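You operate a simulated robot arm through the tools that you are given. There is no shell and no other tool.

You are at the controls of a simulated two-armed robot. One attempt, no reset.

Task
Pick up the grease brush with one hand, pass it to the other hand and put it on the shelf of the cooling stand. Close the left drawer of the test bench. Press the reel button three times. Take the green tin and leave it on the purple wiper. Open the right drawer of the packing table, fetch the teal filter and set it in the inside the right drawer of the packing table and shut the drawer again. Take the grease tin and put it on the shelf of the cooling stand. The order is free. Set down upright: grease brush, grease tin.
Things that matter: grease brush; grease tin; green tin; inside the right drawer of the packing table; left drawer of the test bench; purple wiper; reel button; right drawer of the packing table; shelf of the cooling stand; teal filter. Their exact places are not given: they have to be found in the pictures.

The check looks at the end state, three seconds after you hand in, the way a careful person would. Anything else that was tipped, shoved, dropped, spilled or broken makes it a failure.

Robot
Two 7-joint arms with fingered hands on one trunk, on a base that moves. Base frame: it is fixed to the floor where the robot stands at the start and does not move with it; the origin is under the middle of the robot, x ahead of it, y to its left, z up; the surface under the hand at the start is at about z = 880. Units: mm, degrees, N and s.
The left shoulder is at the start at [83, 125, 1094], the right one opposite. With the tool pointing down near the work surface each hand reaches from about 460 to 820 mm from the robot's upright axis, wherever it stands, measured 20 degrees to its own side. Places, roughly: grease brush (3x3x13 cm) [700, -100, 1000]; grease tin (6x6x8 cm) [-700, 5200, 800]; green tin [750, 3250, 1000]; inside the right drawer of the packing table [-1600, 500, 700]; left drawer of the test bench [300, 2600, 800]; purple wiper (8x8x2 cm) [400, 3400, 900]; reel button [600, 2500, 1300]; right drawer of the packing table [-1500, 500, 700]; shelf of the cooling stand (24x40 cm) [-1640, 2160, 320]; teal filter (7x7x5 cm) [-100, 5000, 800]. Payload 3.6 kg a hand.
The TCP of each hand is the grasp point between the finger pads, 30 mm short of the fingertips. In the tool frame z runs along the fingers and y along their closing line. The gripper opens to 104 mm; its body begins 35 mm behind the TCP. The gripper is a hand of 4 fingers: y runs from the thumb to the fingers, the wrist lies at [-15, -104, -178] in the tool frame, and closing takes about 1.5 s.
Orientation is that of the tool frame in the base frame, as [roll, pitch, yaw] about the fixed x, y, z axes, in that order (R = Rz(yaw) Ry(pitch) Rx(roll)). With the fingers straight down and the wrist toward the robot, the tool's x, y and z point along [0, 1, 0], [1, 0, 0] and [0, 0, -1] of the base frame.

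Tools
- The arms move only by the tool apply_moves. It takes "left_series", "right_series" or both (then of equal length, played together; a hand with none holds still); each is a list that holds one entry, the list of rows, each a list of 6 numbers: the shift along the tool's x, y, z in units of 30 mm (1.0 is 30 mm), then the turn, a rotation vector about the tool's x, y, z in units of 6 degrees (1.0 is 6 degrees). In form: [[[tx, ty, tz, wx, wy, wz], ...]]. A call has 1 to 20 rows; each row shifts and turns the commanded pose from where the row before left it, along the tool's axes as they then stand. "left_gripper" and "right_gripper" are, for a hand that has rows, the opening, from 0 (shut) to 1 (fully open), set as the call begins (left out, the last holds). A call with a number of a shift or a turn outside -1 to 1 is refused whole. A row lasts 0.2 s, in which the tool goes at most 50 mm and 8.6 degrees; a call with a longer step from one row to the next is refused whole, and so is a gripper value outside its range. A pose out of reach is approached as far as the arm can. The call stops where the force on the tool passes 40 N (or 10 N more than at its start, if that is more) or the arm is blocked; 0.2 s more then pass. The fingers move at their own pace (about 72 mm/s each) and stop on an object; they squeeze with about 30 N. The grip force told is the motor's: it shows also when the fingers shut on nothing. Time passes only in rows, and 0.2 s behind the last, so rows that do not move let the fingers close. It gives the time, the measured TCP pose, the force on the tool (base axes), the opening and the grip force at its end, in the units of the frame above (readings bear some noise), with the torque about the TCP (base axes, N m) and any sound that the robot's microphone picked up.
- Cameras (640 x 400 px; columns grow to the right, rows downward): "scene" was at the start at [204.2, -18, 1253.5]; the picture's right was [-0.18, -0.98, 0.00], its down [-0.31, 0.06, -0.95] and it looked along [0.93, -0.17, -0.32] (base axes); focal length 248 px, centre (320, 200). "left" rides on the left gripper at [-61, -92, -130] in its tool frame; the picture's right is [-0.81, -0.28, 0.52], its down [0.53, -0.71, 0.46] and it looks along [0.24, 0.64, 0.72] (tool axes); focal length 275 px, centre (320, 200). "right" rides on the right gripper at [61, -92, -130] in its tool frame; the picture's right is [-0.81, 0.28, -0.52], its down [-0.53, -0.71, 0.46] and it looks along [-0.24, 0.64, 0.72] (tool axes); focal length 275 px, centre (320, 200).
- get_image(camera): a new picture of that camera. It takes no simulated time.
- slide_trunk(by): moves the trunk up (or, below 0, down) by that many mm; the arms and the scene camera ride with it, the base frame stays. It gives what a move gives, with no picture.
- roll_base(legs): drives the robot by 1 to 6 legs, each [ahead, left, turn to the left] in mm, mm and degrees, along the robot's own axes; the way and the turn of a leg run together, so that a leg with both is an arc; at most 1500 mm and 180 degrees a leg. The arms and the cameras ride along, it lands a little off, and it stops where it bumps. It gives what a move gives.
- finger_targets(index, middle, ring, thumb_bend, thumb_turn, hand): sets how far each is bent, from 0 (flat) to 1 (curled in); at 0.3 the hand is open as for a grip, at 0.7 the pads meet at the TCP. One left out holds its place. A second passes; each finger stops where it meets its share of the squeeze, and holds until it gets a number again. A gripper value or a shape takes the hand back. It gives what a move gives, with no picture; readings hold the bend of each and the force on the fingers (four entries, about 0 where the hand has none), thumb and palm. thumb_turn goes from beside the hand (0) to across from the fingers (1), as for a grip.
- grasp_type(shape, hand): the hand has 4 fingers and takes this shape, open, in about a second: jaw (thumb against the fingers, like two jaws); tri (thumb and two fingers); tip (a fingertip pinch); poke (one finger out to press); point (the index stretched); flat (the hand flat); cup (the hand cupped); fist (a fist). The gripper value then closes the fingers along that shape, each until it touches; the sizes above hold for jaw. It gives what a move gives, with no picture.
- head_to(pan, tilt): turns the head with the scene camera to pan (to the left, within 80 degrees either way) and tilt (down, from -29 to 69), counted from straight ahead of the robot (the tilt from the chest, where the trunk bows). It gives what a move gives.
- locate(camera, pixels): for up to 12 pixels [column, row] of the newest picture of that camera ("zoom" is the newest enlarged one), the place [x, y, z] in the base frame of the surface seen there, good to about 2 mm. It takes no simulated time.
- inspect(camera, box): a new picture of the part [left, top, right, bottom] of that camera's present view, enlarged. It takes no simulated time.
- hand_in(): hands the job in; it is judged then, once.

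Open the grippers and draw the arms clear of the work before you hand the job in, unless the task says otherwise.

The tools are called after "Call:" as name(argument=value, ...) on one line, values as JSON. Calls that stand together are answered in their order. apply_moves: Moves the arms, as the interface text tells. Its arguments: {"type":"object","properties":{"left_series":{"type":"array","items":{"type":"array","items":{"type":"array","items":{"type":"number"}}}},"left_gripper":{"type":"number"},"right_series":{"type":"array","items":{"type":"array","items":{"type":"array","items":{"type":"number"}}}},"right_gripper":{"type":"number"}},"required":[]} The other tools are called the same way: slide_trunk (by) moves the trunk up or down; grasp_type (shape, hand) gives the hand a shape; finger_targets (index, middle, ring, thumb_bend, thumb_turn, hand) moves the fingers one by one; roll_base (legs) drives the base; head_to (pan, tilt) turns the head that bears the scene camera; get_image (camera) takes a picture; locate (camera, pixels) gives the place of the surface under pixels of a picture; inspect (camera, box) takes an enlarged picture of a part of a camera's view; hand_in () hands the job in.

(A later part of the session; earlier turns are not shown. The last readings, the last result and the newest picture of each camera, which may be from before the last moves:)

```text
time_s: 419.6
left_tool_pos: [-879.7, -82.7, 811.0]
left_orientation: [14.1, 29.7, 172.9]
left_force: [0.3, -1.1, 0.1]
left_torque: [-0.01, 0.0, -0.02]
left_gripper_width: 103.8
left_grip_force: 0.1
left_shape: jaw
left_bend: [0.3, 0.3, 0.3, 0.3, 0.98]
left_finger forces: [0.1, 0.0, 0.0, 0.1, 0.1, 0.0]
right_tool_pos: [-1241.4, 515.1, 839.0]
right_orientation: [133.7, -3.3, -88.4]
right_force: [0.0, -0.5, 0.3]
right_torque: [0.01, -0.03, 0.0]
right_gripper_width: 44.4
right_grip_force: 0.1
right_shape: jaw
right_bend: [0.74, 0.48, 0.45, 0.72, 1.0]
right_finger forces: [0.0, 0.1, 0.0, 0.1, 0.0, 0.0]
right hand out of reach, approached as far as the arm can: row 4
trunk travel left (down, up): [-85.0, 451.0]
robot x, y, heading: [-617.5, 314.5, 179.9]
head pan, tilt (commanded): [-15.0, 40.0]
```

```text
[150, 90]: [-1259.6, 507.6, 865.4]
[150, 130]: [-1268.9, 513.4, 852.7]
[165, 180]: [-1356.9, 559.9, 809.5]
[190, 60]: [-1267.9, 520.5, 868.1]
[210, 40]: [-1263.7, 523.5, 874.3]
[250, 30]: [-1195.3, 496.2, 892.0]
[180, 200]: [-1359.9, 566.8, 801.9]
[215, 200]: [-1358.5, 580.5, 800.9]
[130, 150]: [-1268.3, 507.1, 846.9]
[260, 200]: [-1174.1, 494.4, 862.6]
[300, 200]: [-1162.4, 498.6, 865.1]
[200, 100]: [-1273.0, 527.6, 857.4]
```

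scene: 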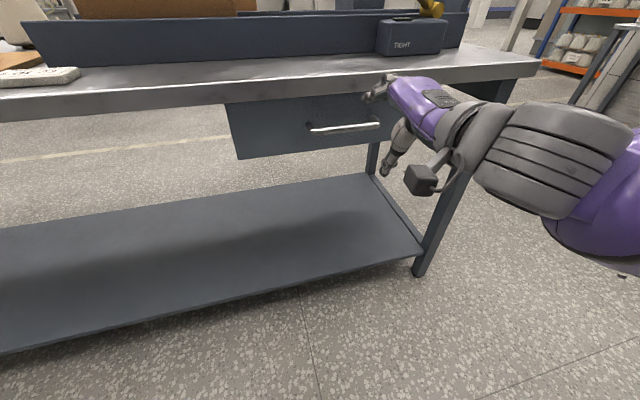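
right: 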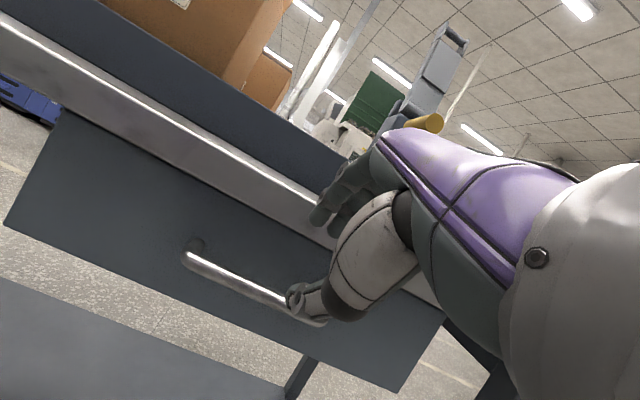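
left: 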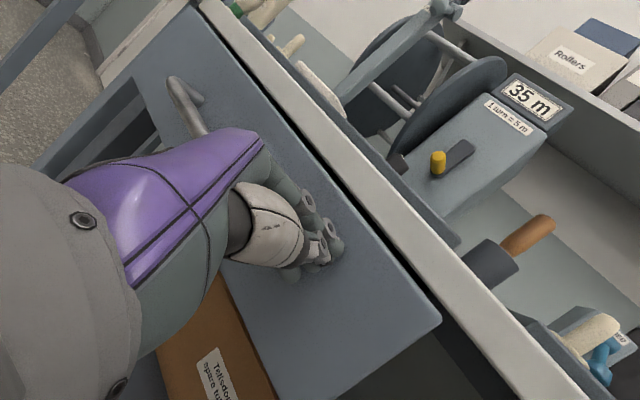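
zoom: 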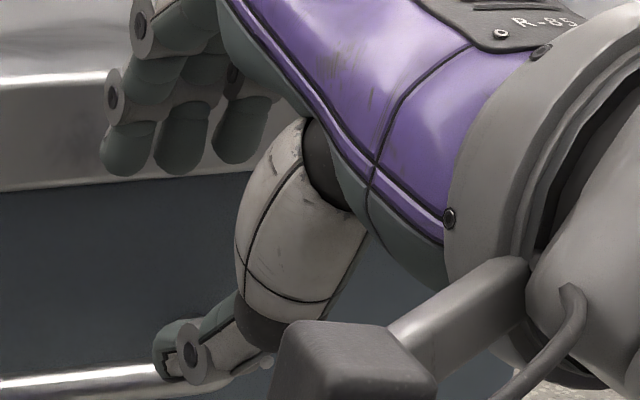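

The fingers will clear the table edge by ~9 mm and the face by ~5 mm. I advance along the finger direction to bring the bar between thumb and fingers.

Call:
apply_moves(right_series=[[[0.028, -0.025, 0.479, 0, 0, 0], [0.028, -0.025, 0.479, 0, 0, 0], [0.028, -0.025, 0.479, 0, 0, 0], [0.028, -0.025, 0.479, 0, 0, 0], [0.028, -0.025, 0.479, 0, 0, 0], [0.028, -0.025, 0.479, 0, 0, 0], [0.028, -0.025, 0.479, 0, 0, 0], [0, 0, 0, 0, 0, 0]]])

Call:
get_image(camera="right")

Call:
inspect(camera="scene", box=[300, 60, 430, 160])

```text
time_s: 421.4
left_tool_pos: [-879.7, -83.7, 811.5]
left_orientation: [14.2, 29.7, 173.0]
left_force: [0.2, 0.2, -0.3]
left_torque: [0.0, 0.01, 0.0]
left_gripper_width: 103.5
left_grip_force: 0.0
left_shape: jaw
left_bend: [0.3, 0.3, 0.3, 0.3, 0.98]
left_finger forces: [0.0, 0.0, 0.0, 0.0, 0.0, 0.0]
right_tool_pos: [-1259.7, 529.2, 815.1]
right_orientation: [133.8, -3.3, -88.5]
right_force: [1.0, 0.8, -0.5]
right_torque: [0.01, 0.0, -0.01]
right_gripper_width: 44.1
right_grip_force: 0.1
right_shape: jaw
right_bend: [0.74, 0.48, 0.45, 0.72, 1.0]
right_finger forces: [0.0, 0.1, 0.0, 0.1, 0.1, 0.0]
right hand out of reach, approached as far as the arm can: row 2, 3, 4, 5, 6, 7
trunk travel left (down, up): [-85.0, 451.0]
robot x, y, heading: [-616.0, 308.9, 179.5]
head pan, tilt (commanded): [-15.0, 40.0]
```

```text
taken
```

right: 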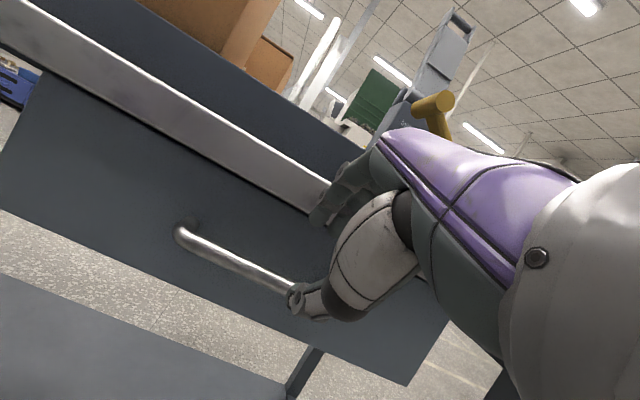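

```text
4.00 times, centred on (365, 110) of scene
```

zoom: 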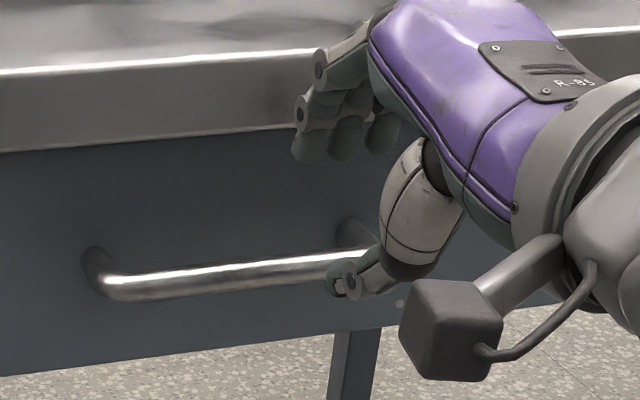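

The wrist limit stops the arm, so I keep the arm as is and use the base and trunk to bring the hand onto the bar: first 20 mm left and 25 mm down.

Call:
roll_base(legs=[[0, 20, 0.3]])

Call:
slide_trunk(by=-25)

Call:
inspect(camera="scene", box=[300, 50, 430, 150])

Call:
locate(camera="zoom", pixels=[[310, 150], [345, 150], [305, 120], [200, 280], [340, 285], [200, 150], [330, 80], [310, 170]])

```text
time_s: 422.2
left_tool_pos: [-877.7, -104.4, 811.0]
left_orientation: [14.2, 29.7, 173.2]
left_force: [0.0, 0.4, -0.2]
left_torque: [0.0, 0.01, 0.01]
left_gripper_width: 103.8
left_grip_force: 0.1
left_shape: jaw
left_bend: [0.3, 0.3, 0.3, 0.3, 0.98]
left_finger forces: [0.1, 0.0, 0.0, 0.1, 0.0, 0.0]
right_tool_pos: [-1260.1, 504.9, 816.6]
right_orientation: [133.7, -3.3, -88.2]
right_force: [-0.5, 0.5, 0.2]
right_torque: [-0.04, 0.04, 0.0]
right_gripper_width: 43.8
right_grip_force: 0.0
right_shape: jaw
right_bend: [0.74, 0.48, 0.45, 0.72, 1.0]
right_finger forces: [0.0, 0.1, 0.0, 0.0, 0.1, 0.0]
trunk travel left (down, up): [-85.0, 451.0]
robot x, y, heading: [-613.7, 294.2, -179.9]
head pan, tilt (commanded): [-15.0, 40.0]
```

```text
time_s: 422.9
left_tool_pos: [-878.5, -105.2, 785.9]
left_orientation: [14.0, 29.8, 173.1]
left_force: [0.5, 0.4, 0.0]
left_torque: [-0.01, 0.0, 0.02]
left_gripper_width: 103.5
left_grip_force: 0.1
left_shape: jaw
left_bend: [0.3, 0.3, 0.3, 0.3, 0.98]
left_finger forces: [0.1, 0.0, 0.0, 0.0, 0.0, 0.0]
right_tool_pos: [-1260.4, 504.7, 792.2]
right_orientation: [133.8, -3.3, -88.0]
right_force: [-0.7, 0.8, 0.1]
right_torque: [-0.02, -0.01, 0.01]
right_gripper_width: 44.2
right_grip_force: 0.0
right_shape: jaw
right_bend: [0.74, 0.48, 0.45, 0.72, 1.0]
right_finger forces: [0.0, 0.0, 0.1, 0.0, 0.1, 0.0]
trunk travel left (down, up): [-60.0, 476.0]
robot x, y, heading: [-615.6, 290.0, -179.7]
head pan, tilt (commanded): [-15.0, 40.0]
```

```text
4.00 times, centred on (365, 100) of scene
```

zoom: 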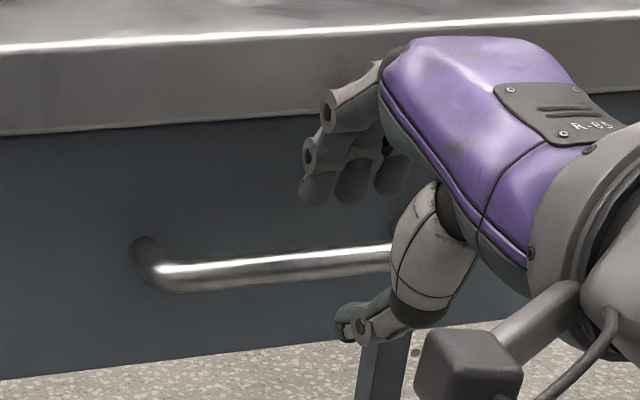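

```text
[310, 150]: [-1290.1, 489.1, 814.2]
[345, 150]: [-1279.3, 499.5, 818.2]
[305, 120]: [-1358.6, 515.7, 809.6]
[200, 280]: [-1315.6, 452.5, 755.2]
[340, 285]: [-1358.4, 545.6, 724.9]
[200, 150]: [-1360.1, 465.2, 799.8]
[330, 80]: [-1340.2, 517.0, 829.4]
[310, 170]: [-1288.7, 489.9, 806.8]
```

Next I lower 10 mm more, then drive 45 mm forward to put the fingertips over the gap behind the bar.

Call:
slide_trunk(by=-10)

Call:
roll_base(legs=[[44, 0, -0.3]])

Call:
inspect(camera="scene", box=[300, 50, 430, 150])

Call:
get_image(camera="right")

```text
time_s: 423.5
left_tool_pos: [-876.9, -104.3, 775.8]
left_orientation: [14.0, 29.8, 173.1]
left_force: [0.1, 1.0, -0.1]
left_torque: [0.0, 0.0, -0.02]
left_gripper_width: 103.7
left_grip_force: 0.0
left_shape: jaw
left_bend: [0.3, 0.3, 0.3, 0.3, 0.98]
left_finger forces: [0.1, 0.0, 0.1, 0.0, 0.0, 0.0]
right_tool_pos: [-1260.2, 504.4, 781.0]
right_orientation: [133.8, -3.2, -88.1]
right_force: [-0.9, -0.5, -0.7]
right_torque: [0.01, 0.04, 0.05]
right_gripper_width: 44.0
right_grip_force: 0.0
right_shape: jaw
right_bend: [0.74, 0.48, 0.45, 0.72, 1.0]
right_finger forces: [0.1, 0.0, 0.1, 0.1, 0.1, 0.1]
trunk travel left (down, up): [-50.0, 486.0]
robot x, y, heading: [-609.0, 289.2, -179.7]
head pan, tilt (commanded): [-15.0, 40.0]
```

```text
time_s: 424.4
left_tool_pos: [-924.0, -104.1, 775.9]
left_orientation: [14.0, 29.8, 172.9]
left_force: [-0.3, 0.2, -0.1]
left_torque: [0.01, 0.0, -0.02]
left_gripper_width: 103.5
left_grip_force: 0.0
left_shape: jaw
left_bend: [0.3, 0.3, 0.3, 0.3, 0.98]
left_finger forces: [0.1, 0.0, 0.1, 0.0, 0.0, 0.0]
right_tool_pos: [-1303.6, 509.4, 781.3]
right_orientation: [134.0, -3.2, -88.4]
right_force: [4.6, -0.2, -3.6]
right_torque: [-0.04, -0.02, -0.01]
right_gripper_width: 42.0
right_grip_force: 0.0
right_shape: jaw
right_bend: [0.74, 0.52, 0.45, 0.72, 1.0]
right_finger forces: [0.1, 5.3, 0.0, 0.0, 0.0, 0.0]
trunk travel left (down, up): [-50.0, 486.0]
robot x, y, heading: [-656.4, 295.7, 179.7]
head pan, tilt (commanded): [-15.0, 40.0]
```

```text
4.00 times, centred on (365, 100) of scene
```

zoom: 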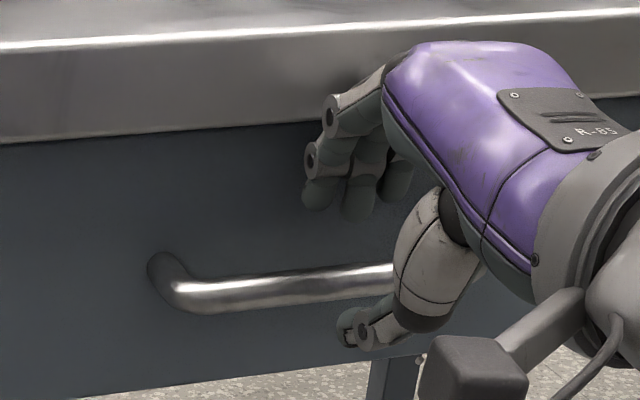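

```text
taken
```

right: 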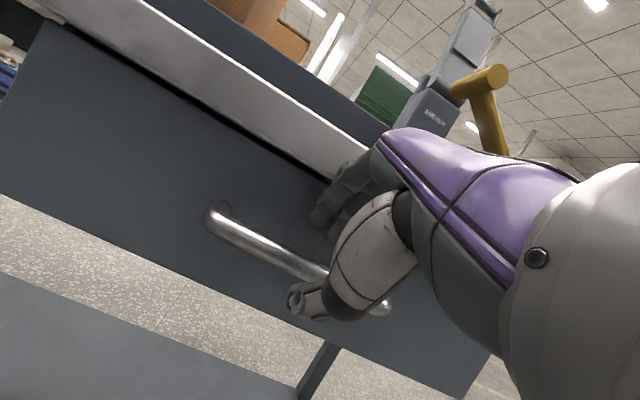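

The middle finger lightly touches the table's lower edge (5 N). Lowering moves it clear, so I slide down 8 mm and look.

Call:
slide_trunk(by=-8)

Call:
slide_trunk(by=-8)

Call:
get_image(camera="right")

Call:
inspect(camera="scene", box=[300, 50, 430, 150])

Call:
locate(camera="zoom", pixels=[[318, 195], [312, 165], [355, 205], [220, 290], [300, 280], [250, 200], [350, 330], [325, 205]])

```text
time_s: 425.0
left_tool_pos: [-922.8, -102.4, 768.0]
left_orientation: [14.1, 29.7, 172.9]
left_force: [-0.7, -0.1, 1.0]
left_torque: [-0.02, 0.01, 0.01]
left_gripper_width: 103.7
left_grip_force: 0.1
left_shape: jaw
left_bend: [0.3, 0.3, 0.3, 0.3, 0.98]
left_finger forces: [0.1, 0.1, 0.0, 0.1, 0.0, 0.1]
right_tool_pos: [-1302.6, 509.3, 773.8]
right_orientation: [133.9, -3.4, -88.4]
right_force: [1.1, -0.1, -0.7]
right_torque: [-0.02, 0.01, 0.0]
right_gripper_width: 43.6
right_grip_force: 0.1
right_shape: jaw
right_bend: [0.74, 0.49, 0.45, 0.72, 1.0]
right_finger forces: [0.0, 0.8, 0.0, 0.0, 0.1, 0.0]
trunk travel left (down, up): [-42.0, 494.0]
robot x, y, heading: [-660.7, 292.8, 180.2]
head pan, tilt (commanded): [-15.0, 40.0]
```

```text
time_s: 425.6
left_tool_pos: [-924.3, -103.5, 759.0]
left_orientation: [14.0, 29.8, 172.9]
left_force: [0.4, 0.9, 0.3]
left_torque: [-0.02, -0.01, -0.01]
left_gripper_width: 104.1
left_grip_force: 0.0
left_shape: jaw
left_bend: [0.3, 0.3, 0.3, 0.3, 0.98]
left_finger forces: [0.0, 0.0, 0.1, 0.0, 0.1, 0.0]
right_tool_pos: [-1303.9, 508.7, 765.5]
right_orientation: [133.9, -3.3, -88.4]
right_force: [-0.4, 0.2, 0.5]
right_torque: [-0.03, -0.02, -0.02]
right_gripper_width: 43.6
right_grip_force: 0.1
right_shape: jaw
right_bend: [0.74, 0.48, 0.45, 0.72, 1.0]
right_finger forces: [0.0, 0.0, 0.0, 0.0, 0.0, 0.0]
trunk travel left (down, up): [-34.0, 502.0]
robot x, y, heading: [-657.3, 293.7, 179.6]
head pan, tilt (commanded): [-15.0, 40.0]
```

```text
taken
```

right: 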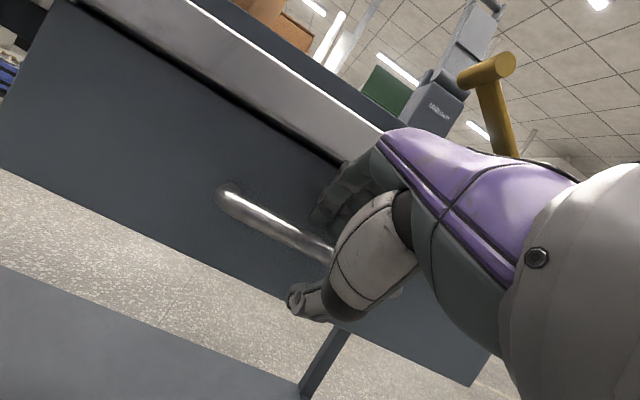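

```text
4.00 times, centred on (365, 100) of scene
```

zoom: 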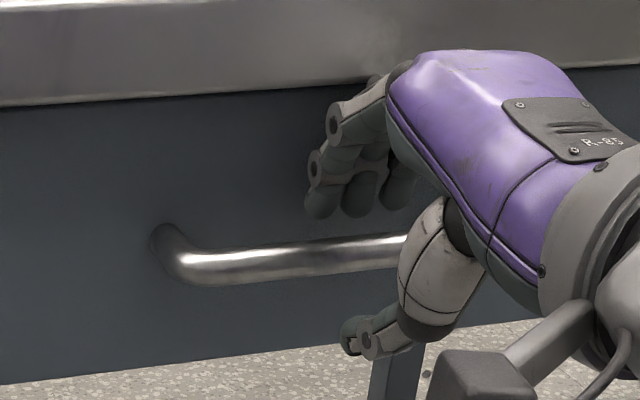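

```text
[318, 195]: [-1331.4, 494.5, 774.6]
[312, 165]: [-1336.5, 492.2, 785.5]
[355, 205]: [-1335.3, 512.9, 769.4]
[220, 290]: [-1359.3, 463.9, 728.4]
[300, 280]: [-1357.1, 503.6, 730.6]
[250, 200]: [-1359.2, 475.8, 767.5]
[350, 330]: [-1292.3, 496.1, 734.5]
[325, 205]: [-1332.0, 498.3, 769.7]
```

The fingertips are behind/above the bar (x≈-1332, z≈770). I lower 5 mm more and close the hand on the bar.

Call:
slide_trunk(by=-5)

Call:
apply_moves(right_series=[[[0, 0, 0, 0, 0, 0], [0, 0, 0, 0, 0, 0], [0, 0, 0, 0, 0, 0], [0, 0, 0, 0, 0, 0], [0, 0, 0, 0, 0, 0], [0, 0, 0, 0, 0, 0]]], right_gripper=0)

Call:
inspect(camera="scene", box=[300, 50, 430, 150])

```text
time_s: 426.1
left_tool_pos: [-923.8, -103.0, 755.3]
left_orientation: [14.0, 29.8, 172.9]
left_force: [0.5, -0.4, 0.7]
left_torque: [-0.03, -0.01, -0.03]
left_gripper_width: 103.6
left_grip_force: 0.1
left_shape: jaw
left_bend: [0.3, 0.3, 0.3, 0.3, 0.98]
left_finger forces: [0.0, 0.0, 0.1, 0.0, 0.0, 0.1]
right_tool_pos: [-1302.4, 508.8, 759.7]
right_orientation: [133.9, -3.2, -88.4]
right_force: [-0.3, 0.1, -0.6]
right_torque: [0.02, 0.01, 0.02]
right_gripper_width: 43.8
right_grip_force: 0.2
right_shape: jaw
right_bend: [0.74, 0.48, 0.45, 0.72, 1.0]
right_finger forces: [0.1, 0.0, 0.1, 0.0, 0.0, 0.0]
trunk travel left (down, up): [-29.0, 507.0]
robot x, y, heading: [-658.5, 292.0, 180.0]
head pan, tilt (commanded): [-15.0, 40.0]
```

```text
time_s: 427.5
left_tool_pos: [-924.8, -103.9, 755.0]
left_orientation: [14.1, 29.8, 173.0]
left_force: [1.0, 0.1, 0.3]
left_torque: [0.02, 0.0, -0.01]
left_gripper_width: 104.1
left_grip_force: 0.0
left_shape: jaw
left_bend: [0.3, 0.3, 0.3, 0.3, 0.98]
left_finger forces: [0.0, 0.1, 0.0, 0.0, 0.1, 0.0]
right_tool_pos: [-1303.4, 508.2, 758.8]
right_orientation: [134.1, -3.3, -88.3]
right_force: [-0.7, -1.1, -5.4]
right_torque: [0.1, -0.09, 0.06]
right_gripper_width: 8.5
right_grip_force: 29.4
right_shape: jaw
right_bend: [0.74, 0.56, 0.52, 0.62, 1.0]
right_finger forces: [13.9, 7.0, 3.4, 0.0, 28.5, 0.0]
trunk travel left (down, up): [-29.0, 507.0]
robot x, y, heading: [-658.1, 289.4, 179.8]
head pan, tilt (commanded): [-15.0, 40.0]
```

```text
4.00 times, centred on (365, 100) of scene
```

zoom: 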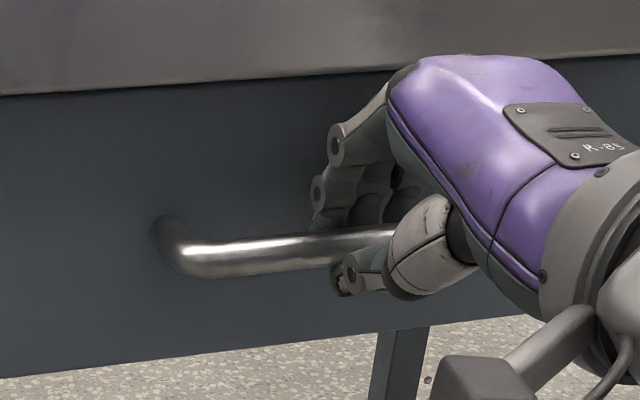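

The bar is gripped by all fingers and the thumb. I pull by driving the base straight back 160 mm.

Call:
roll_base(legs=[[-160, 0, 0]])

Call:
get_image(camera="scene")

Call:
locate(camera="scene", pixels=[[240, 120], [300, 130], [350, 105], [250, 90], [200, 130]])

```text
time_s: 428.9
left_tool_pos: [-766.4, -103.6, 753.9]
left_orientation: [14.0, 29.8, 172.8]
left_force: [-0.5, 0.0, -0.1]
left_torque: [0.0, 0.01, 0.01]
left_gripper_width: 103.6
left_grip_force: 0.1
left_shape: jaw
left_bend: [0.3, 0.3, 0.3, 0.3, 0.98]
left_finger forces: [0.0, 0.1, 0.1, 0.0, 0.1, 0.0]
right_tool_pos: [-1145.7, 508.7, 760.0]
right_orientation: [134.1, -3.3, -88.4]
right_force: [0.1, 0.2, -7.7]
right_torque: [0.1, -0.14, 0.07]
right_gripper_width: 7.9
right_grip_force: 30.5
right_shape: jaw
right_bend: [0.74, 0.56, 0.53, 0.61, 1.0]
right_finger forces: [14.7, 7.4, 3.9, 0.0, 30.8, 0.0]
trunk travel left (down, up): [-29.0, 507.0]
robot x, y, heading: [-503.6, 290.5, 179.7]
head pan, tilt (commanded): [-15.0, 40.0]
```

```text
taken
```

scene: 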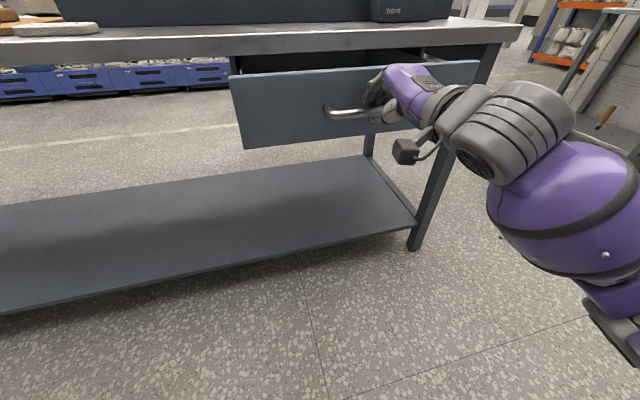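

```text
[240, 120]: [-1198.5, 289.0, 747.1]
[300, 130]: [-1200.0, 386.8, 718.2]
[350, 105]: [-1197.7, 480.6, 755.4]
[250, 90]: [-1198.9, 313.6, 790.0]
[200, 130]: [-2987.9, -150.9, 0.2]
```

The drawer came out 160 mm (face at x≈-1199). I pull another 80 mm for room.

Call:
roll_base(legs=[[-80, 0, 0]])

Call:
get_image(camera="scene")

Call:
locate(camera="scene", pixels=[[240, 120], [300, 130], [350, 105], [250, 90], [420, 85]])

```text
time_s: 430.0
left_tool_pos: [-687.0, -103.3, 755.3]
left_orientation: [14.0, 29.8, 172.9]
left_force: [0.6, -0.6, 0.5]
left_torque: [-0.01, -0.01, 0.01]
left_gripper_width: 103.8
left_grip_force: 0.1
left_shape: jaw
left_bend: [0.3, 0.3, 0.3, 0.3, 0.98]
left_finger forces: [0.1, 0.0, 0.0, 0.0, 0.0, 0.0]
right_tool_pos: [-1065.5, 508.3, 760.1]
right_orientation: [134.1, -3.2, -88.5]
right_force: [2.0, -0.5, -7.6]
right_torque: [0.09, -0.15, 0.11]
right_gripper_width: 8.2
right_grip_force: 30.4
right_shape: jaw
right_bend: [0.74, 0.56, 0.53, 0.61, 1.0]
right_finger forces: [14.2, 7.2, 3.8, 0.0, 31.0, 0.0]
trunk travel left (down, up): [-29.0, 507.0]
robot x, y, heading: [-417.2, 294.8, 180.2]
head pan, tilt (commanded): [-15.0, 40.0]
```

```text
taken
```

scene: 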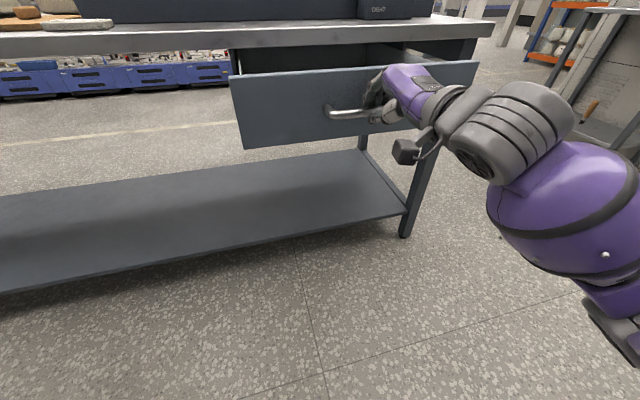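

```text
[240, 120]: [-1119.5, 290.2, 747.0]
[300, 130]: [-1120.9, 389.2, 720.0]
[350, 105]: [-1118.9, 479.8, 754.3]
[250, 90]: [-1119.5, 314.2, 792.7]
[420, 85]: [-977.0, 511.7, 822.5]
```

The drawer is open 240 mm (face at x≈-1120). I open the hand to the same partial opening, raise it out with the trunk, and back away.

Call:
apply_moves(right_series=[[[0, 0, 0, 0, 0, 0], [0, 0, 0, 0, 0, 0], [0, 0, 0, 0, 0, 0], [0, 0, 0, 0, 0, 0]]], right_gripper=0.42)

Call:
slide_trunk(by=35)

Call:
inspect(camera="scene", box=[300, 50, 430, 150])

```text
time_s: 431.0
left_tool_pos: [-685.4, -104.2, 754.6]
left_orientation: [14.1, 29.7, 172.9]
left_force: [-0.1, -0.2, 0.5]
left_torque: [0.01, 0.01, 0.01]
left_gripper_width: 103.7
left_grip_force: 0.0
left_shape: jaw
left_bend: [0.3, 0.3, 0.3, 0.3, 0.98]
left_finger forces: [0.0, 0.0, 0.0, 0.1, 0.0, 0.0]
right_tool_pos: [-1064.0, 508.7, 760.6]
right_orientation: [134.1, -3.2, -88.5]
right_force: [0.4, -0.3, -0.8]
right_torque: [-0.01, 0.04, 0.01]
right_gripper_width: 43.0
right_grip_force: 0.1
right_shape: jaw
right_bend: [0.74, 0.48, 0.45, 0.72, 1.0]
right_finger forces: [0.1, 0.0, 0.1, 0.0, 0.0, 0.0]
trunk travel left (down, up): [-29.0, 507.0]
robot x, y, heading: [-422.8, 286.5, 180.1]
head pan, tilt (commanded): [-15.0, 40.0]
```

```text
time_s: 431.8
left_tool_pos: [-685.8, -104.1, 789.7]
left_orientation: [14.0, 29.7, 172.8]
left_force: [0.2, -0.6, -0.7]
left_torque: [0.0, 0.01, 0.03]
left_gripper_width: 103.9
left_grip_force: 0.0
left_shape: jaw
left_bend: [0.3, 0.3, 0.3, 0.3, 0.98]
left_finger forces: [0.1, 0.0, 0.0, 0.0, 0.0, 0.0]
right_tool_pos: [-1065.6, 509.0, 794.9]
right_orientation: [134.1, -3.4, -88.3]
right_force: [0.1, 0.7, -0.5]
right_torque: [0.01, -0.03, -0.01]
right_gripper_width: 43.2
right_grip_force: 0.1
right_shape: jaw
right_bend: [0.74, 0.48, 0.45, 0.72, 1.0]
right_finger forces: [0.1, 0.1, 0.1, 0.1, 0.0, 0.0]
trunk travel left (down, up): [-64.0, 472.0]
robot x, y, heading: [-420.0, 291.1, 179.5]
head pan, tilt (commanded): [-15.0, 40.0]
```

```text
4.00 times, centred on (365, 100) of scene
```

zoom: 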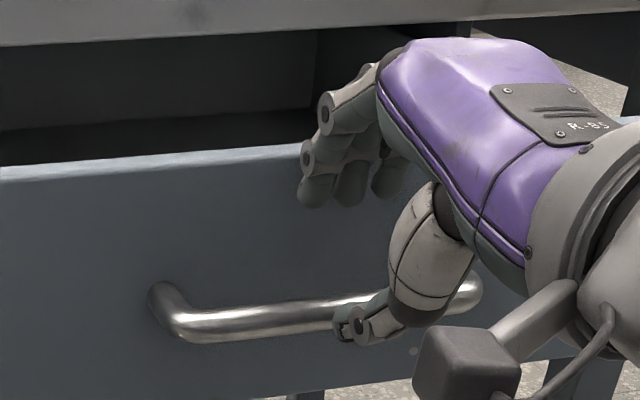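

The fingers are above the bar and the thumb in front of it. I back the base away 160 mm and raise the trunk to look into the open drawer.

Call:
roll_base(legs=[[-160, 0, 0]])

Call:
slide_trunk(by=265)

Call:
apply_moves(right_series=[[[0, -0.3, -0.7, 0.9, 0, 0], [0, -0.3, -0.7, 0.9, 0, 0], [0, -0.3, -0.7, 0.9, 0, 0], [0, -0.3, -0.3, 0.9, 0, 0], [-0.3, 0, 0, 0.9, 0, 0], [-0.3, 0, 0, 0.9, 0, 0], [-0.3, 0, 0, 0.9, 0, 0], [0, 0, 0, 0, 0, 0]]], right_gripper=1)

Call:
get_image(camera="scene")

```text
time_s: 433.2
left_tool_pos: [-525.7, -102.8, 790.1]
left_orientation: [14.1, 29.7, 172.7]
left_force: [0.3, -0.3, -0.6]
left_torque: [0.01, 0.04, 0.0]
left_gripper_width: 103.8
left_grip_force: 0.0
left_shape: jaw
left_bend: [0.3, 0.3, 0.3, 0.3, 0.98]
left_finger forces: [0.0, 0.0, 0.0, 0.1, 0.0, 0.0]
right_tool_pos: [-903.9, 509.1, 795.1]
right_orientation: [134.0, -3.2, -88.6]
right_force: [0.5, 0.2, 0.6]
right_torque: [-0.01, -0.03, 0.02]
right_gripper_width: 43.3
right_grip_force: 0.1
right_shape: jaw
right_bend: [0.74, 0.48, 0.45, 0.72, 1.0]
right_finger forces: [0.1, 0.1, 0.1, 0.0, 0.0, 0.1]
trunk travel left (down, up): [-64.0, 472.0]
robot x, y, heading: [-258.7, 293.9, 179.8]
head pan, tilt (commanded): [-15.0, 40.0]
```

```text
time_s: 435.9
left_tool_pos: [-526.7, -103.6, 1053.7]
left_orientation: [14.1, 29.8, 172.7]
left_force: [0.7, 0.3, 0.0]
left_torque: [0.03, 0.02, -0.01]
left_gripper_width: 103.7
left_grip_force: 0.1
left_shape: jaw
left_bend: [0.3, 0.3, 0.3, 0.3, 0.98]
left_finger forces: [0.0, 0.0, 0.1, 0.0, 0.0, 0.1]
right_tool_pos: [-847.6, 510.5, 1167.9]
right_orientation: [122.8, -2.9, -87.8]
right_force: [-0.4, 0.1, -0.1]
right_torque: [0.02, 0.0, -0.02]
right_gripper_width: 43.3
right_grip_force: 0.0
right_shape: jaw
right_bend: [0.74, 0.48, 0.45, 0.72, 1.0]
right_finger forces: [0.0, 0.0, 0.0, 0.0, 0.1, 0.0]
trunk travel left (down, up): [-329.0, 207.0]
robot x, y, heading: [-257.8, 291.2, 180.0]
head pan, tilt (commanded): [-15.0, 40.0]
```

```text
time_s: 437.7
left_tool_pos: [-526.6, -102.8, 1054.6]
left_orientation: [14.1, 29.8, 172.7]
left_force: [0.2, 0.0, 0.2]
left_torque: [-0.01, 0.02, -0.04]
left_gripper_width: 103.6
left_grip_force: 0.1
left_shape: jaw
left_bend: [0.3, 0.3, 0.3, 0.3, 0.98]
left_finger forces: [0.0, 0.1, 0.1, 0.0, 0.0, 0.1]
right_tool_pos: [-769.9, 539.8, 1185.7]
right_orientation: [160.6, -2.9, -87.8]
right_force: [0.7, 0.3, 0.5]
right_torque: [0.01, 0.01, 0.0]
right_gripper_width: 103.6
right_grip_force: 0.0
right_shape: jaw
right_bend: [0.3, 0.3, 0.3, 0.3, 0.98]
right_finger forces: [0.1, 0.1, 0.0, 0.1, 0.0, 0.0]
trunk travel left (down, up): [-329.0, 207.0]
robot x, y, heading: [-257.8, 289.0, 179.8]
head pan, tilt (commanded): [-15.0, 40.0]
```

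```text
taken
```

scene: 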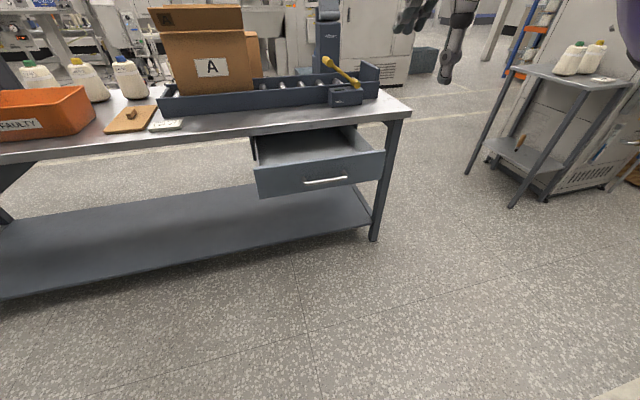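

The drawer is open and empty at (310,150). I measure its inside, then go to the far table.

Call:
inspect(camera="scene", box=[230, 110, 400, 210])

Call:
locate(camera="scene", pixels=[[310, 148], [290, 145], [340, 145], [262, 165], [375, 155], [258, 145], [355, 132], [320, 160], [320, 168], [300, 155], [350, 150], [265, 158]])

```text
3.76 times, centred on (315, 160) of scene
```

zoom: 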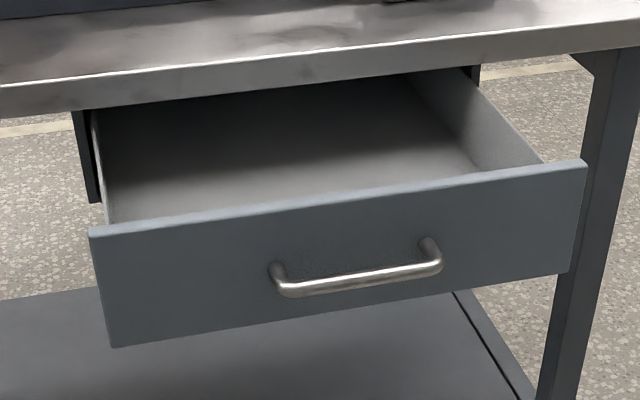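

```text
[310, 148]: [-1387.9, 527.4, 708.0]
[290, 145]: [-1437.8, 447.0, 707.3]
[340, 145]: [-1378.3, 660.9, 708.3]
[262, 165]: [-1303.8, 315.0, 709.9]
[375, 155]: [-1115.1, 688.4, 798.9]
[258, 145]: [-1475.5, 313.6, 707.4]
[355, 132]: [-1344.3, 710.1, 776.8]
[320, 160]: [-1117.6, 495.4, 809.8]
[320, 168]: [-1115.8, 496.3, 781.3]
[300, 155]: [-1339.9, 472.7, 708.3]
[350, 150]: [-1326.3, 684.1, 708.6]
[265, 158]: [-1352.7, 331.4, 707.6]
```

The drawer floor is z≈708, the open part spans x -1341…-1135, y 313–715. I straighten the right hand, turn to heading 90° and drive up to the far table.

Call:
apply_moves(right_series=[[[0, 0, 0, 0.8, 0, 0], [0, 0, 0, 0.8, 0, 0], [0, 0, 0, 0.8, 0, 0], [0, 0, 0, 0.8, 0, 0], [0, 0, 0, 0, 0, 0]]])

Call:
roll_base(legs=[[0, 0, -90], [1400, 140, 0], [1400, 0, 0]])

Call:
head_to(pan=0, tilt=20)

Call:
get_image(camera="scene")

```text
time_s: 438.9
left_tool_pos: [-526.8, -103.5, 1054.6]
left_orientation: [14.2, 29.7, 172.8]
left_force: [0.4, 0.0, 0.0]
left_torque: [0.0, 0.02, -0.01]
left_gripper_width: 103.8
left_grip_force: 0.0
left_shape: jaw
left_bend: [0.3, 0.3, 0.3, 0.3, 0.98]
left_finger forces: [0.0, 0.0, 0.1, 0.0, 0.1, 0.1]
right_tool_pos: [-769.8, 539.5, 1185.6]
right_orientation: [179.7, -2.9, -87.8]
right_force: [0.4, -0.3, -0.6]
right_torque: [0.0, 0.01, -0.01]
right_gripper_width: 103.6
right_grip_force: 0.2
right_shape: jaw
right_bend: [0.3, 0.3, 0.3, 0.3, 0.98]
right_finger forces: [0.0, 0.0, 0.0, 0.0, 0.1, 0.1]
trunk travel left (down, up): [-329.0, 207.0]
robot x, y, heading: [-258.6, 290.7, 179.7]
head pan, tilt (commanded): [-15.0, 40.0]
```

```text
time_s: 456.4
left_tool_pos: [-815.5, 3364.2, 1054.0]
left_orientation: [14.1, 29.7, 84.2]
left_force: [0.4, -0.1, 0.6]
left_torque: [0.01, -0.04, 0.01]
left_gripper_width: 103.7
left_grip_force: 0.1
left_shape: jaw
left_bend: [0.3, 0.3, 0.3, 0.3, 0.98]
left_finger forces: [0.0, 0.1, 0.0, 0.0, 0.0, 0.0]
right_tool_pos: [-178.9, 3623.5, 1184.6]
right_orientation: [179.7, -2.9, -176.5]
right_force: [0.8, -0.2, 0.1]
right_torque: [0.02, 0.01, -0.01]
right_gripper_width: 103.8
right_grip_force: 0.0
right_shape: jaw
right_bend: [0.3, 0.3, 0.3, 0.3, 0.98]
right_finger forces: [0.0, 0.0, 0.0, 0.0, 0.1, 0.1]
trunk travel left (down, up): [-329.0, 207.0]
robot x, y, heading: [-416.0, 3105.5, 91.2]
head pan, tilt (commanded): [-15.0, 40.0]
```

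```text
time_s: 457.2
left_tool_pos: [-815.7, 3363.5, 1054.4]
left_orientation: [14.1, 29.7, 84.1]
left_force: [0.7, -0.4, -0.1]
left_torque: [-0.03, -0.02, 0.02]
left_gripper_width: 103.7
left_grip_force: 0.1
left_shape: jaw
left_bend: [0.3, 0.3, 0.3, 0.3, 0.98]
left_finger forces: [0.0, 0.0, 0.0, 0.1, 0.0, 0.0]
right_tool_pos: [-177.7, 3624.3, 1184.4]
right_orientation: [179.7, -2.9, -176.3]
right_force: [-1.0, 1.3, -0.4]
right_torque: [0.0, -0.01, -0.01]
right_gripper_width: 103.9
right_grip_force: 0.0
right_shape: jaw
right_bend: [0.3, 0.3, 0.3, 0.3, 0.98]
right_finger forces: [0.0, 0.1, 0.0, 0.0, 0.0, 0.0]
trunk travel left (down, up): [-329.0, 207.0]
robot x, y, heading: [-412.7, 3107.0, 91.2]
head pan, tilt (commanded): [0.0, 20.0]
```

```text
taken
```

scene: 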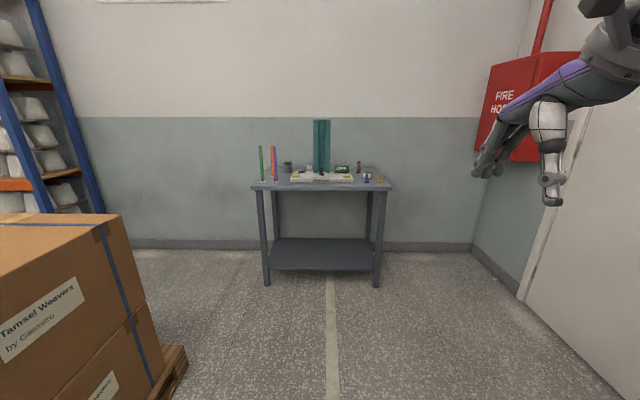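

I continue to the far table, stopping at y≈4300 to look at the filter and its neighbours.

Call:
roll_base(legs=[[1200, -60, -1.2]])

Call:
head_to(pan=-10, tilt=30)

Call:
get_image(camera="scene")

Call:
get_image(camera="right")

```text
time_s: 463.2
left_tool_pos: [-750.4, 4563.6, 1054.3]
left_orientation: [14.1, 29.7, 82.3]
left_force: [-0.4, -0.1, 0.2]
left_torque: [-0.03, 0.0, 0.01]
left_gripper_width: 103.6
left_grip_force: 0.1
left_shape: jaw
left_bend: [0.3, 0.3, 0.3, 0.3, 0.98]
left_finger forces: [0.0, 0.0, 0.0, 0.1, 0.0, 0.1]
right_tool_pos: [-102.4, 4801.9, 1185.4]
right_orientation: [179.7, -3.0, -178.4]
right_force: [-1.3, 0.5, 0.2]
right_torque: [0.0, 0.0, -0.03]
right_gripper_width: 103.8
right_grip_force: 0.0
right_shape: jaw
right_bend: [0.3, 0.3, 0.3, 0.3, 0.98]
right_finger forces: [0.1, 0.0, 0.0, 0.0, 0.0, 0.1]
trunk travel left (down, up): [-329.0, 207.0]
robot x, y, heading: [-355.4, 4289.2, 89.2]
head pan, tilt (commanded): [0.0, 20.0]
```

```text
time_s: 463.9
left_tool_pos: [-749.3, 4562.6, 1054.5]
left_orientation: [14.1, 29.7, 82.2]
left_force: [-0.6, -0.5, 0.2]
left_torque: [0.01, -0.02, -0.02]
left_gripper_width: 103.7
left_grip_force: 0.0
left_shape: jaw
left_bend: [0.3, 0.3, 0.3, 0.3, 0.98]
left_finger forces: [0.0, 0.0, 0.1, 0.0, 0.1, 0.0]
right_tool_pos: [-102.7, 4800.9, 1185.0]
right_orientation: [179.8, -2.9, -178.4]
right_force: [0.7, 0.7, -0.3]
right_torque: [0.02, 0.03, -0.02]
right_gripper_width: 103.5
right_grip_force: 0.0
right_shape: jaw
right_bend: [0.3, 0.3, 0.3, 0.3, 0.98]
right_finger forces: [0.1, 0.1, 0.0, 0.0, 0.0, 0.1]
trunk travel left (down, up): [-329.0, 207.0]
robot x, y, heading: [-358.8, 4292.0, 88.9]
head pan, tilt (commanded): [-10.0, 30.0]
```

```text
taken
```

scene: 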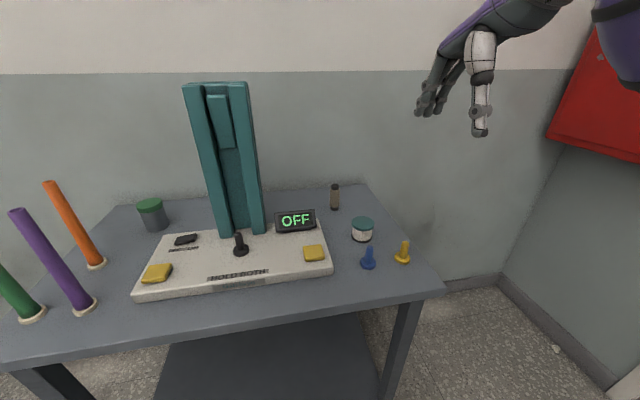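

```text
taken
```

right: 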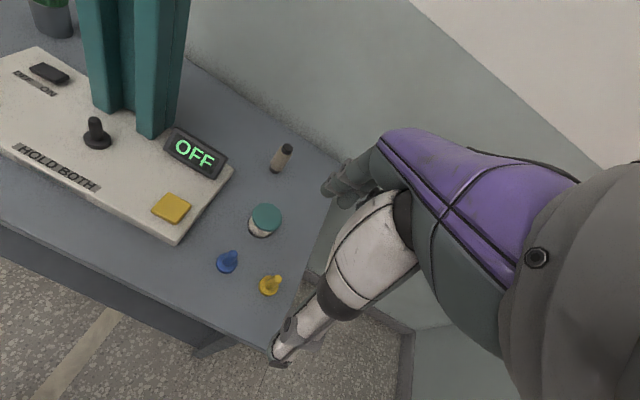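

The right camera shows the filter at (266,218), blue peg (228,262), yellow peg (271,285), vial (282,157). I locate them all.

Call:
inspect(camera="right", box=[190, 130, 330, 310])

Call:
locate(camera="right", pixels=[[266, 216], [252, 216], [281, 218], [268, 204], [262, 229], [262, 235], [228, 258], [272, 283], [282, 152], [220, 175], [300, 240], [180, 240]])

```text
2.22 times, centred on (260, 220) of right
```

zoom: 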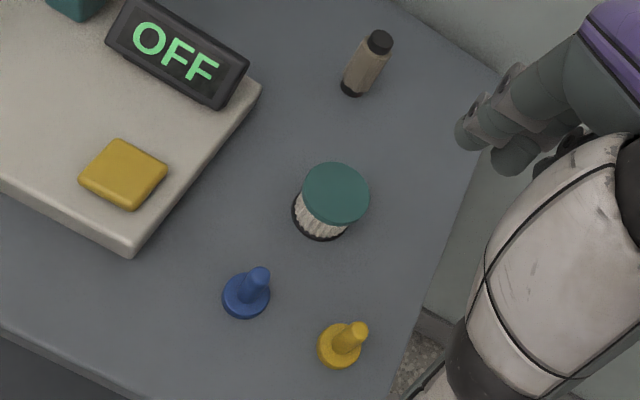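

```text
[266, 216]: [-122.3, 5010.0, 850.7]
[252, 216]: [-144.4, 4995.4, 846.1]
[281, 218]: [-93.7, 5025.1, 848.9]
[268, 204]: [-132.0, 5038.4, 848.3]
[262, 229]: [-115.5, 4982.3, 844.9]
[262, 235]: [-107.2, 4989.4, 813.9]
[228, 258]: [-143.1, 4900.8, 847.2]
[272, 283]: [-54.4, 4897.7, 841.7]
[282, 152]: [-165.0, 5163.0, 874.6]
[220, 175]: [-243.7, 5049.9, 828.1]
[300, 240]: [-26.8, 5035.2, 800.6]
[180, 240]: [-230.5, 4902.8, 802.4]
```

The filter's lid centre is ≈(-120.5,5010), top z≈850 on the table at z≈800; neighbours leave room for a top grasp. I drive 110 mm closer.

Call:
roll_base(legs=[[110, 0, 0.9]])

Call:
get_image(camera="right")

Call:
locate(camera="right", pixels=[[222, 230], [235, 275], [270, 270], [250, 260]])

```text
time_s: 465.1
left_tool_pos: [-752.7, 4665.3, 1055.6]
left_orientation: [14.1, 29.8, 83.2]
left_force: [0.0, 1.0, 0.2]
left_torque: [0.05, -0.01, 0.0]
left_gripper_width: 103.6
left_grip_force: 0.0
left_shape: jaw
left_bend: [0.3, 0.3, 0.3, 0.3, 0.98]
left_finger forces: [0.1, 0.1, 0.0, 0.1, 0.0, 0.0]
right_tool_pos: [-112.3, 4914.8, 1185.9]
right_orientation: [179.8, -2.9, -177.5]
right_force: [0.0, -0.2, -0.2]
right_torque: [-0.04, 0.01, 0.0]
right_gripper_width: 103.8
right_grip_force: 0.1
right_shape: jaw
right_bend: [0.3, 0.3, 0.3, 0.3, 0.98]
right_finger forces: [0.1, 0.0, 0.0, 0.0, 0.0, 0.0]
trunk travel left (down, up): [-329.0, 207.0]
robot x, y, heading: [-360.2, 4399.6, 90.1]
head pan, tilt (commanded): [-10.0, 30.0]
```

```text
taken
```

right: 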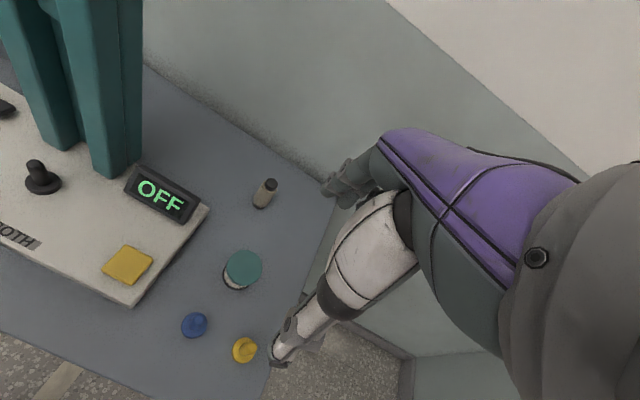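

```text
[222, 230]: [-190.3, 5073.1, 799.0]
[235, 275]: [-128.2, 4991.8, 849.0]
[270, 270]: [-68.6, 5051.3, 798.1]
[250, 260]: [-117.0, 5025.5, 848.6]
```

I move over the filter and lower to z≈1005, then check alignment.

Call:
apply_moves(right_series=[[[0.033, 0.795, 0, 0, 0, 0], [0.033, 0.795, 0, 0, 0, 0], [0.033, 0.795, 0, 0, 0, 0], [0.033, 0.795, 0, 0, 0, 0], [-0.052, 0, 1, 0, 0, 0], [-0.052, 0, 1, 0, 0, 0], [-0.052, 0, 1, 0, 0, 0], [-0.052, 0, 1, 0, 0, 0], [-0.052, 0, 1, 0, 0, 0], [-0.052, 0, 1, 0, 0, 0], [0, 0, 0, 0, 0, 0]]], right_gripper=1)

Call:
get_image(camera="right")

Call:
locate(camera="right", pixels=[[240, 275], [260, 275], [280, 290], [270, 260], [250, 300], [230, 290], [290, 275]])

```text
time_s: 467.5
left_tool_pos: [-754.0, 4665.0, 1055.1]
left_orientation: [14.2, 29.7, 83.2]
left_force: [0.1, -0.2, -0.2]
left_torque: [0.02, 0.03, -0.03]
left_gripper_width: 103.6
left_grip_force: 0.1
left_shape: jaw
left_bend: [0.3, 0.3, 0.3, 0.3, 0.98]
left_finger forces: [0.0, 0.0, 0.0, 0.1, 0.1, 0.1]
right_tool_pos: [-119.7, 5009.7, 1005.3]
right_orientation: [179.7, -2.8, -177.4]
right_force: [0.5, -0.6, 0.8]
right_torque: [0.0, -0.01, 0.01]
right_gripper_width: 103.9
right_grip_force: 0.1
right_shape: jaw
right_bend: [0.3, 0.3, 0.3, 0.3, 0.98]
right_finger forces: [0.0, 0.0, 0.0, 0.1, 0.0, 0.1]
trunk travel left (down, up): [-329.0, 207.0]
robot x, y, heading: [-354.2, 4399.5, 89.8]
head pan, tilt (commanded): [-10.0, 30.0]
```

```text
taken
```

right: 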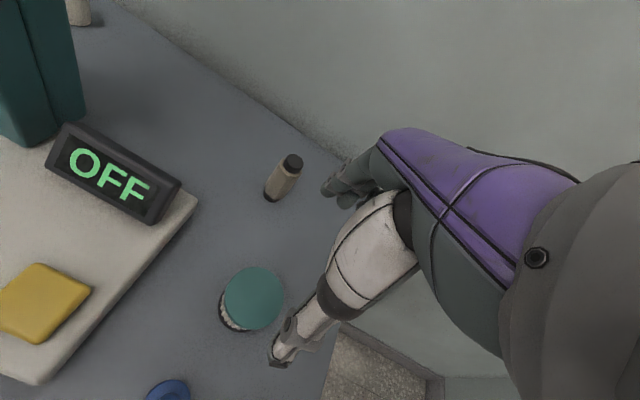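

```text
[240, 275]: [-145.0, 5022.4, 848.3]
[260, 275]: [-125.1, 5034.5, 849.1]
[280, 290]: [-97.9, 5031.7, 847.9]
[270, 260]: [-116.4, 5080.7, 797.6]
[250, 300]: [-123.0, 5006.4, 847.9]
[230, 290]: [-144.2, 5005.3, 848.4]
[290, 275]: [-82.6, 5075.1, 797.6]
```

The lid centre (-120.3,5010.2) matches the TCP. I descend to z≈837 and close.

Call:
apply_moves(right_series=[[[-0.049, 0, 0.933, 0, 0, 0], [-0.049, 0, 0.933, 0, 0, 0], [-0.049, 0, 0.933, 0, 0, 0], [-0.049, 0, 0.933, 0, 0, 0], [-0.049, 0, 0.933, 0, 0, 0], [-0.049, 0, 0.933, 0, 0, 0], [0, 0, 0, 0, 0, 0]]])

Call:
get_image(camera="right")

Call:
apply_moves(right_series=[[[0, 0, 0, 0, 0, 0], [0, 0, 0, 0, 0, 0], [0, 0, 0, 0, 0, 0], [0, 0, 0, 0, 0, 0], [0, 0, 0, 0, 0, 0], [0, 0, 0, 0, 0, 0], [0, 0, 0, 0, 0, 0], [0, 0, 0, 0, 0, 0]]], right_gripper=0)

Call:
get_image(camera="right")

```text
time_s: 469.1
left_tool_pos: [-752.5, 4664.8, 1054.2]
left_orientation: [14.1, 29.7, 83.1]
left_force: [-1.2, 0.0, 0.3]
left_torque: [-0.01, 0.0, -0.02]
left_gripper_width: 103.6
left_grip_force: 0.0
left_shape: jaw
left_bend: [0.3, 0.3, 0.3, 0.3, 0.98]
left_finger forces: [0.0, 0.1, 0.0, 0.0, 0.0, 0.1]
right_tool_pos: [-118.0, 5010.6, 837.8]
right_orientation: [179.7, -3.0, -177.5]
right_force: [0.2, 0.7, 0.2]
right_torque: [-0.02, 0.01, -0.02]
right_gripper_width: 103.8
right_grip_force: 0.1
right_shape: jaw
right_bend: [0.3, 0.3, 0.3, 0.3, 0.98]
right_finger forces: [0.0, 0.1, 0.0, 0.1, 0.1, 0.0]
trunk travel left (down, up): [-329.0, 207.0]
robot x, y, heading: [-353.0, 4398.8, 89.8]
head pan, tilt (commanded): [-10.0, 30.0]
```

```text
taken
```

right: 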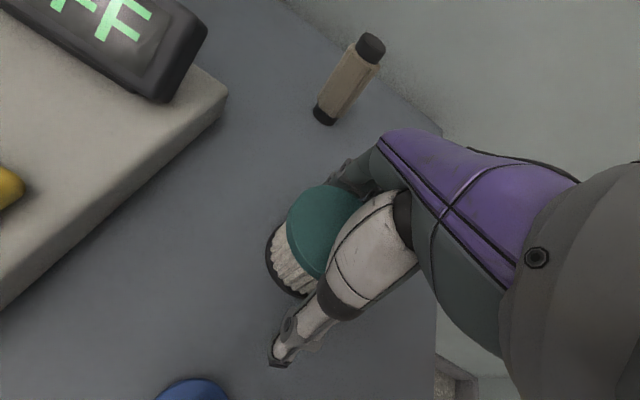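

```text
time_s: 470.9
left_tool_pos: [-752.5, 4664.9, 1054.8]
left_orientation: [14.1, 29.8, 83.1]
left_force: [-0.1, -0.7, -0.9]
left_torque: [0.02, -0.05, -0.01]
left_gripper_width: 103.7
left_grip_force: 0.1
left_shape: jaw
left_bend: [0.3, 0.3, 0.3, 0.3, 0.98]
left_finger forces: [0.0, 0.0, 0.0, 0.0, 0.0, 0.1]
right_tool_pos: [-117.2, 5011.0, 839.1]
right_orientation: [179.7, -2.9, -177.4]
right_force: [-0.2, -1.0, 1.0]
right_torque: [0.01, 0.02, -0.03]
right_gripper_width: 49.4
right_grip_force: 29.7
right_shape: jaw
right_bend: [0.74, 0.46, 0.48, 0.71, 1.0]
right_finger forces: [16.4, 9.4, 0.0, 0.0, 26.1, 0.0]
trunk travel left (down, up): [-329.0, 207.0]
robot x, y, heading: [-354.2, 4400.1, 90.0]
head pan, tilt (commanded): [-10.0, 30.0]
```

```text
taken
```

right: 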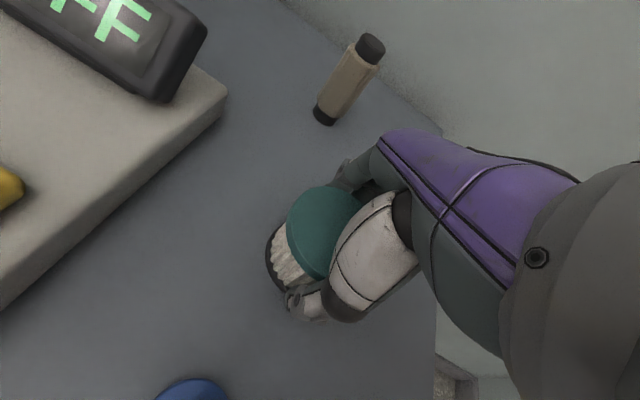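

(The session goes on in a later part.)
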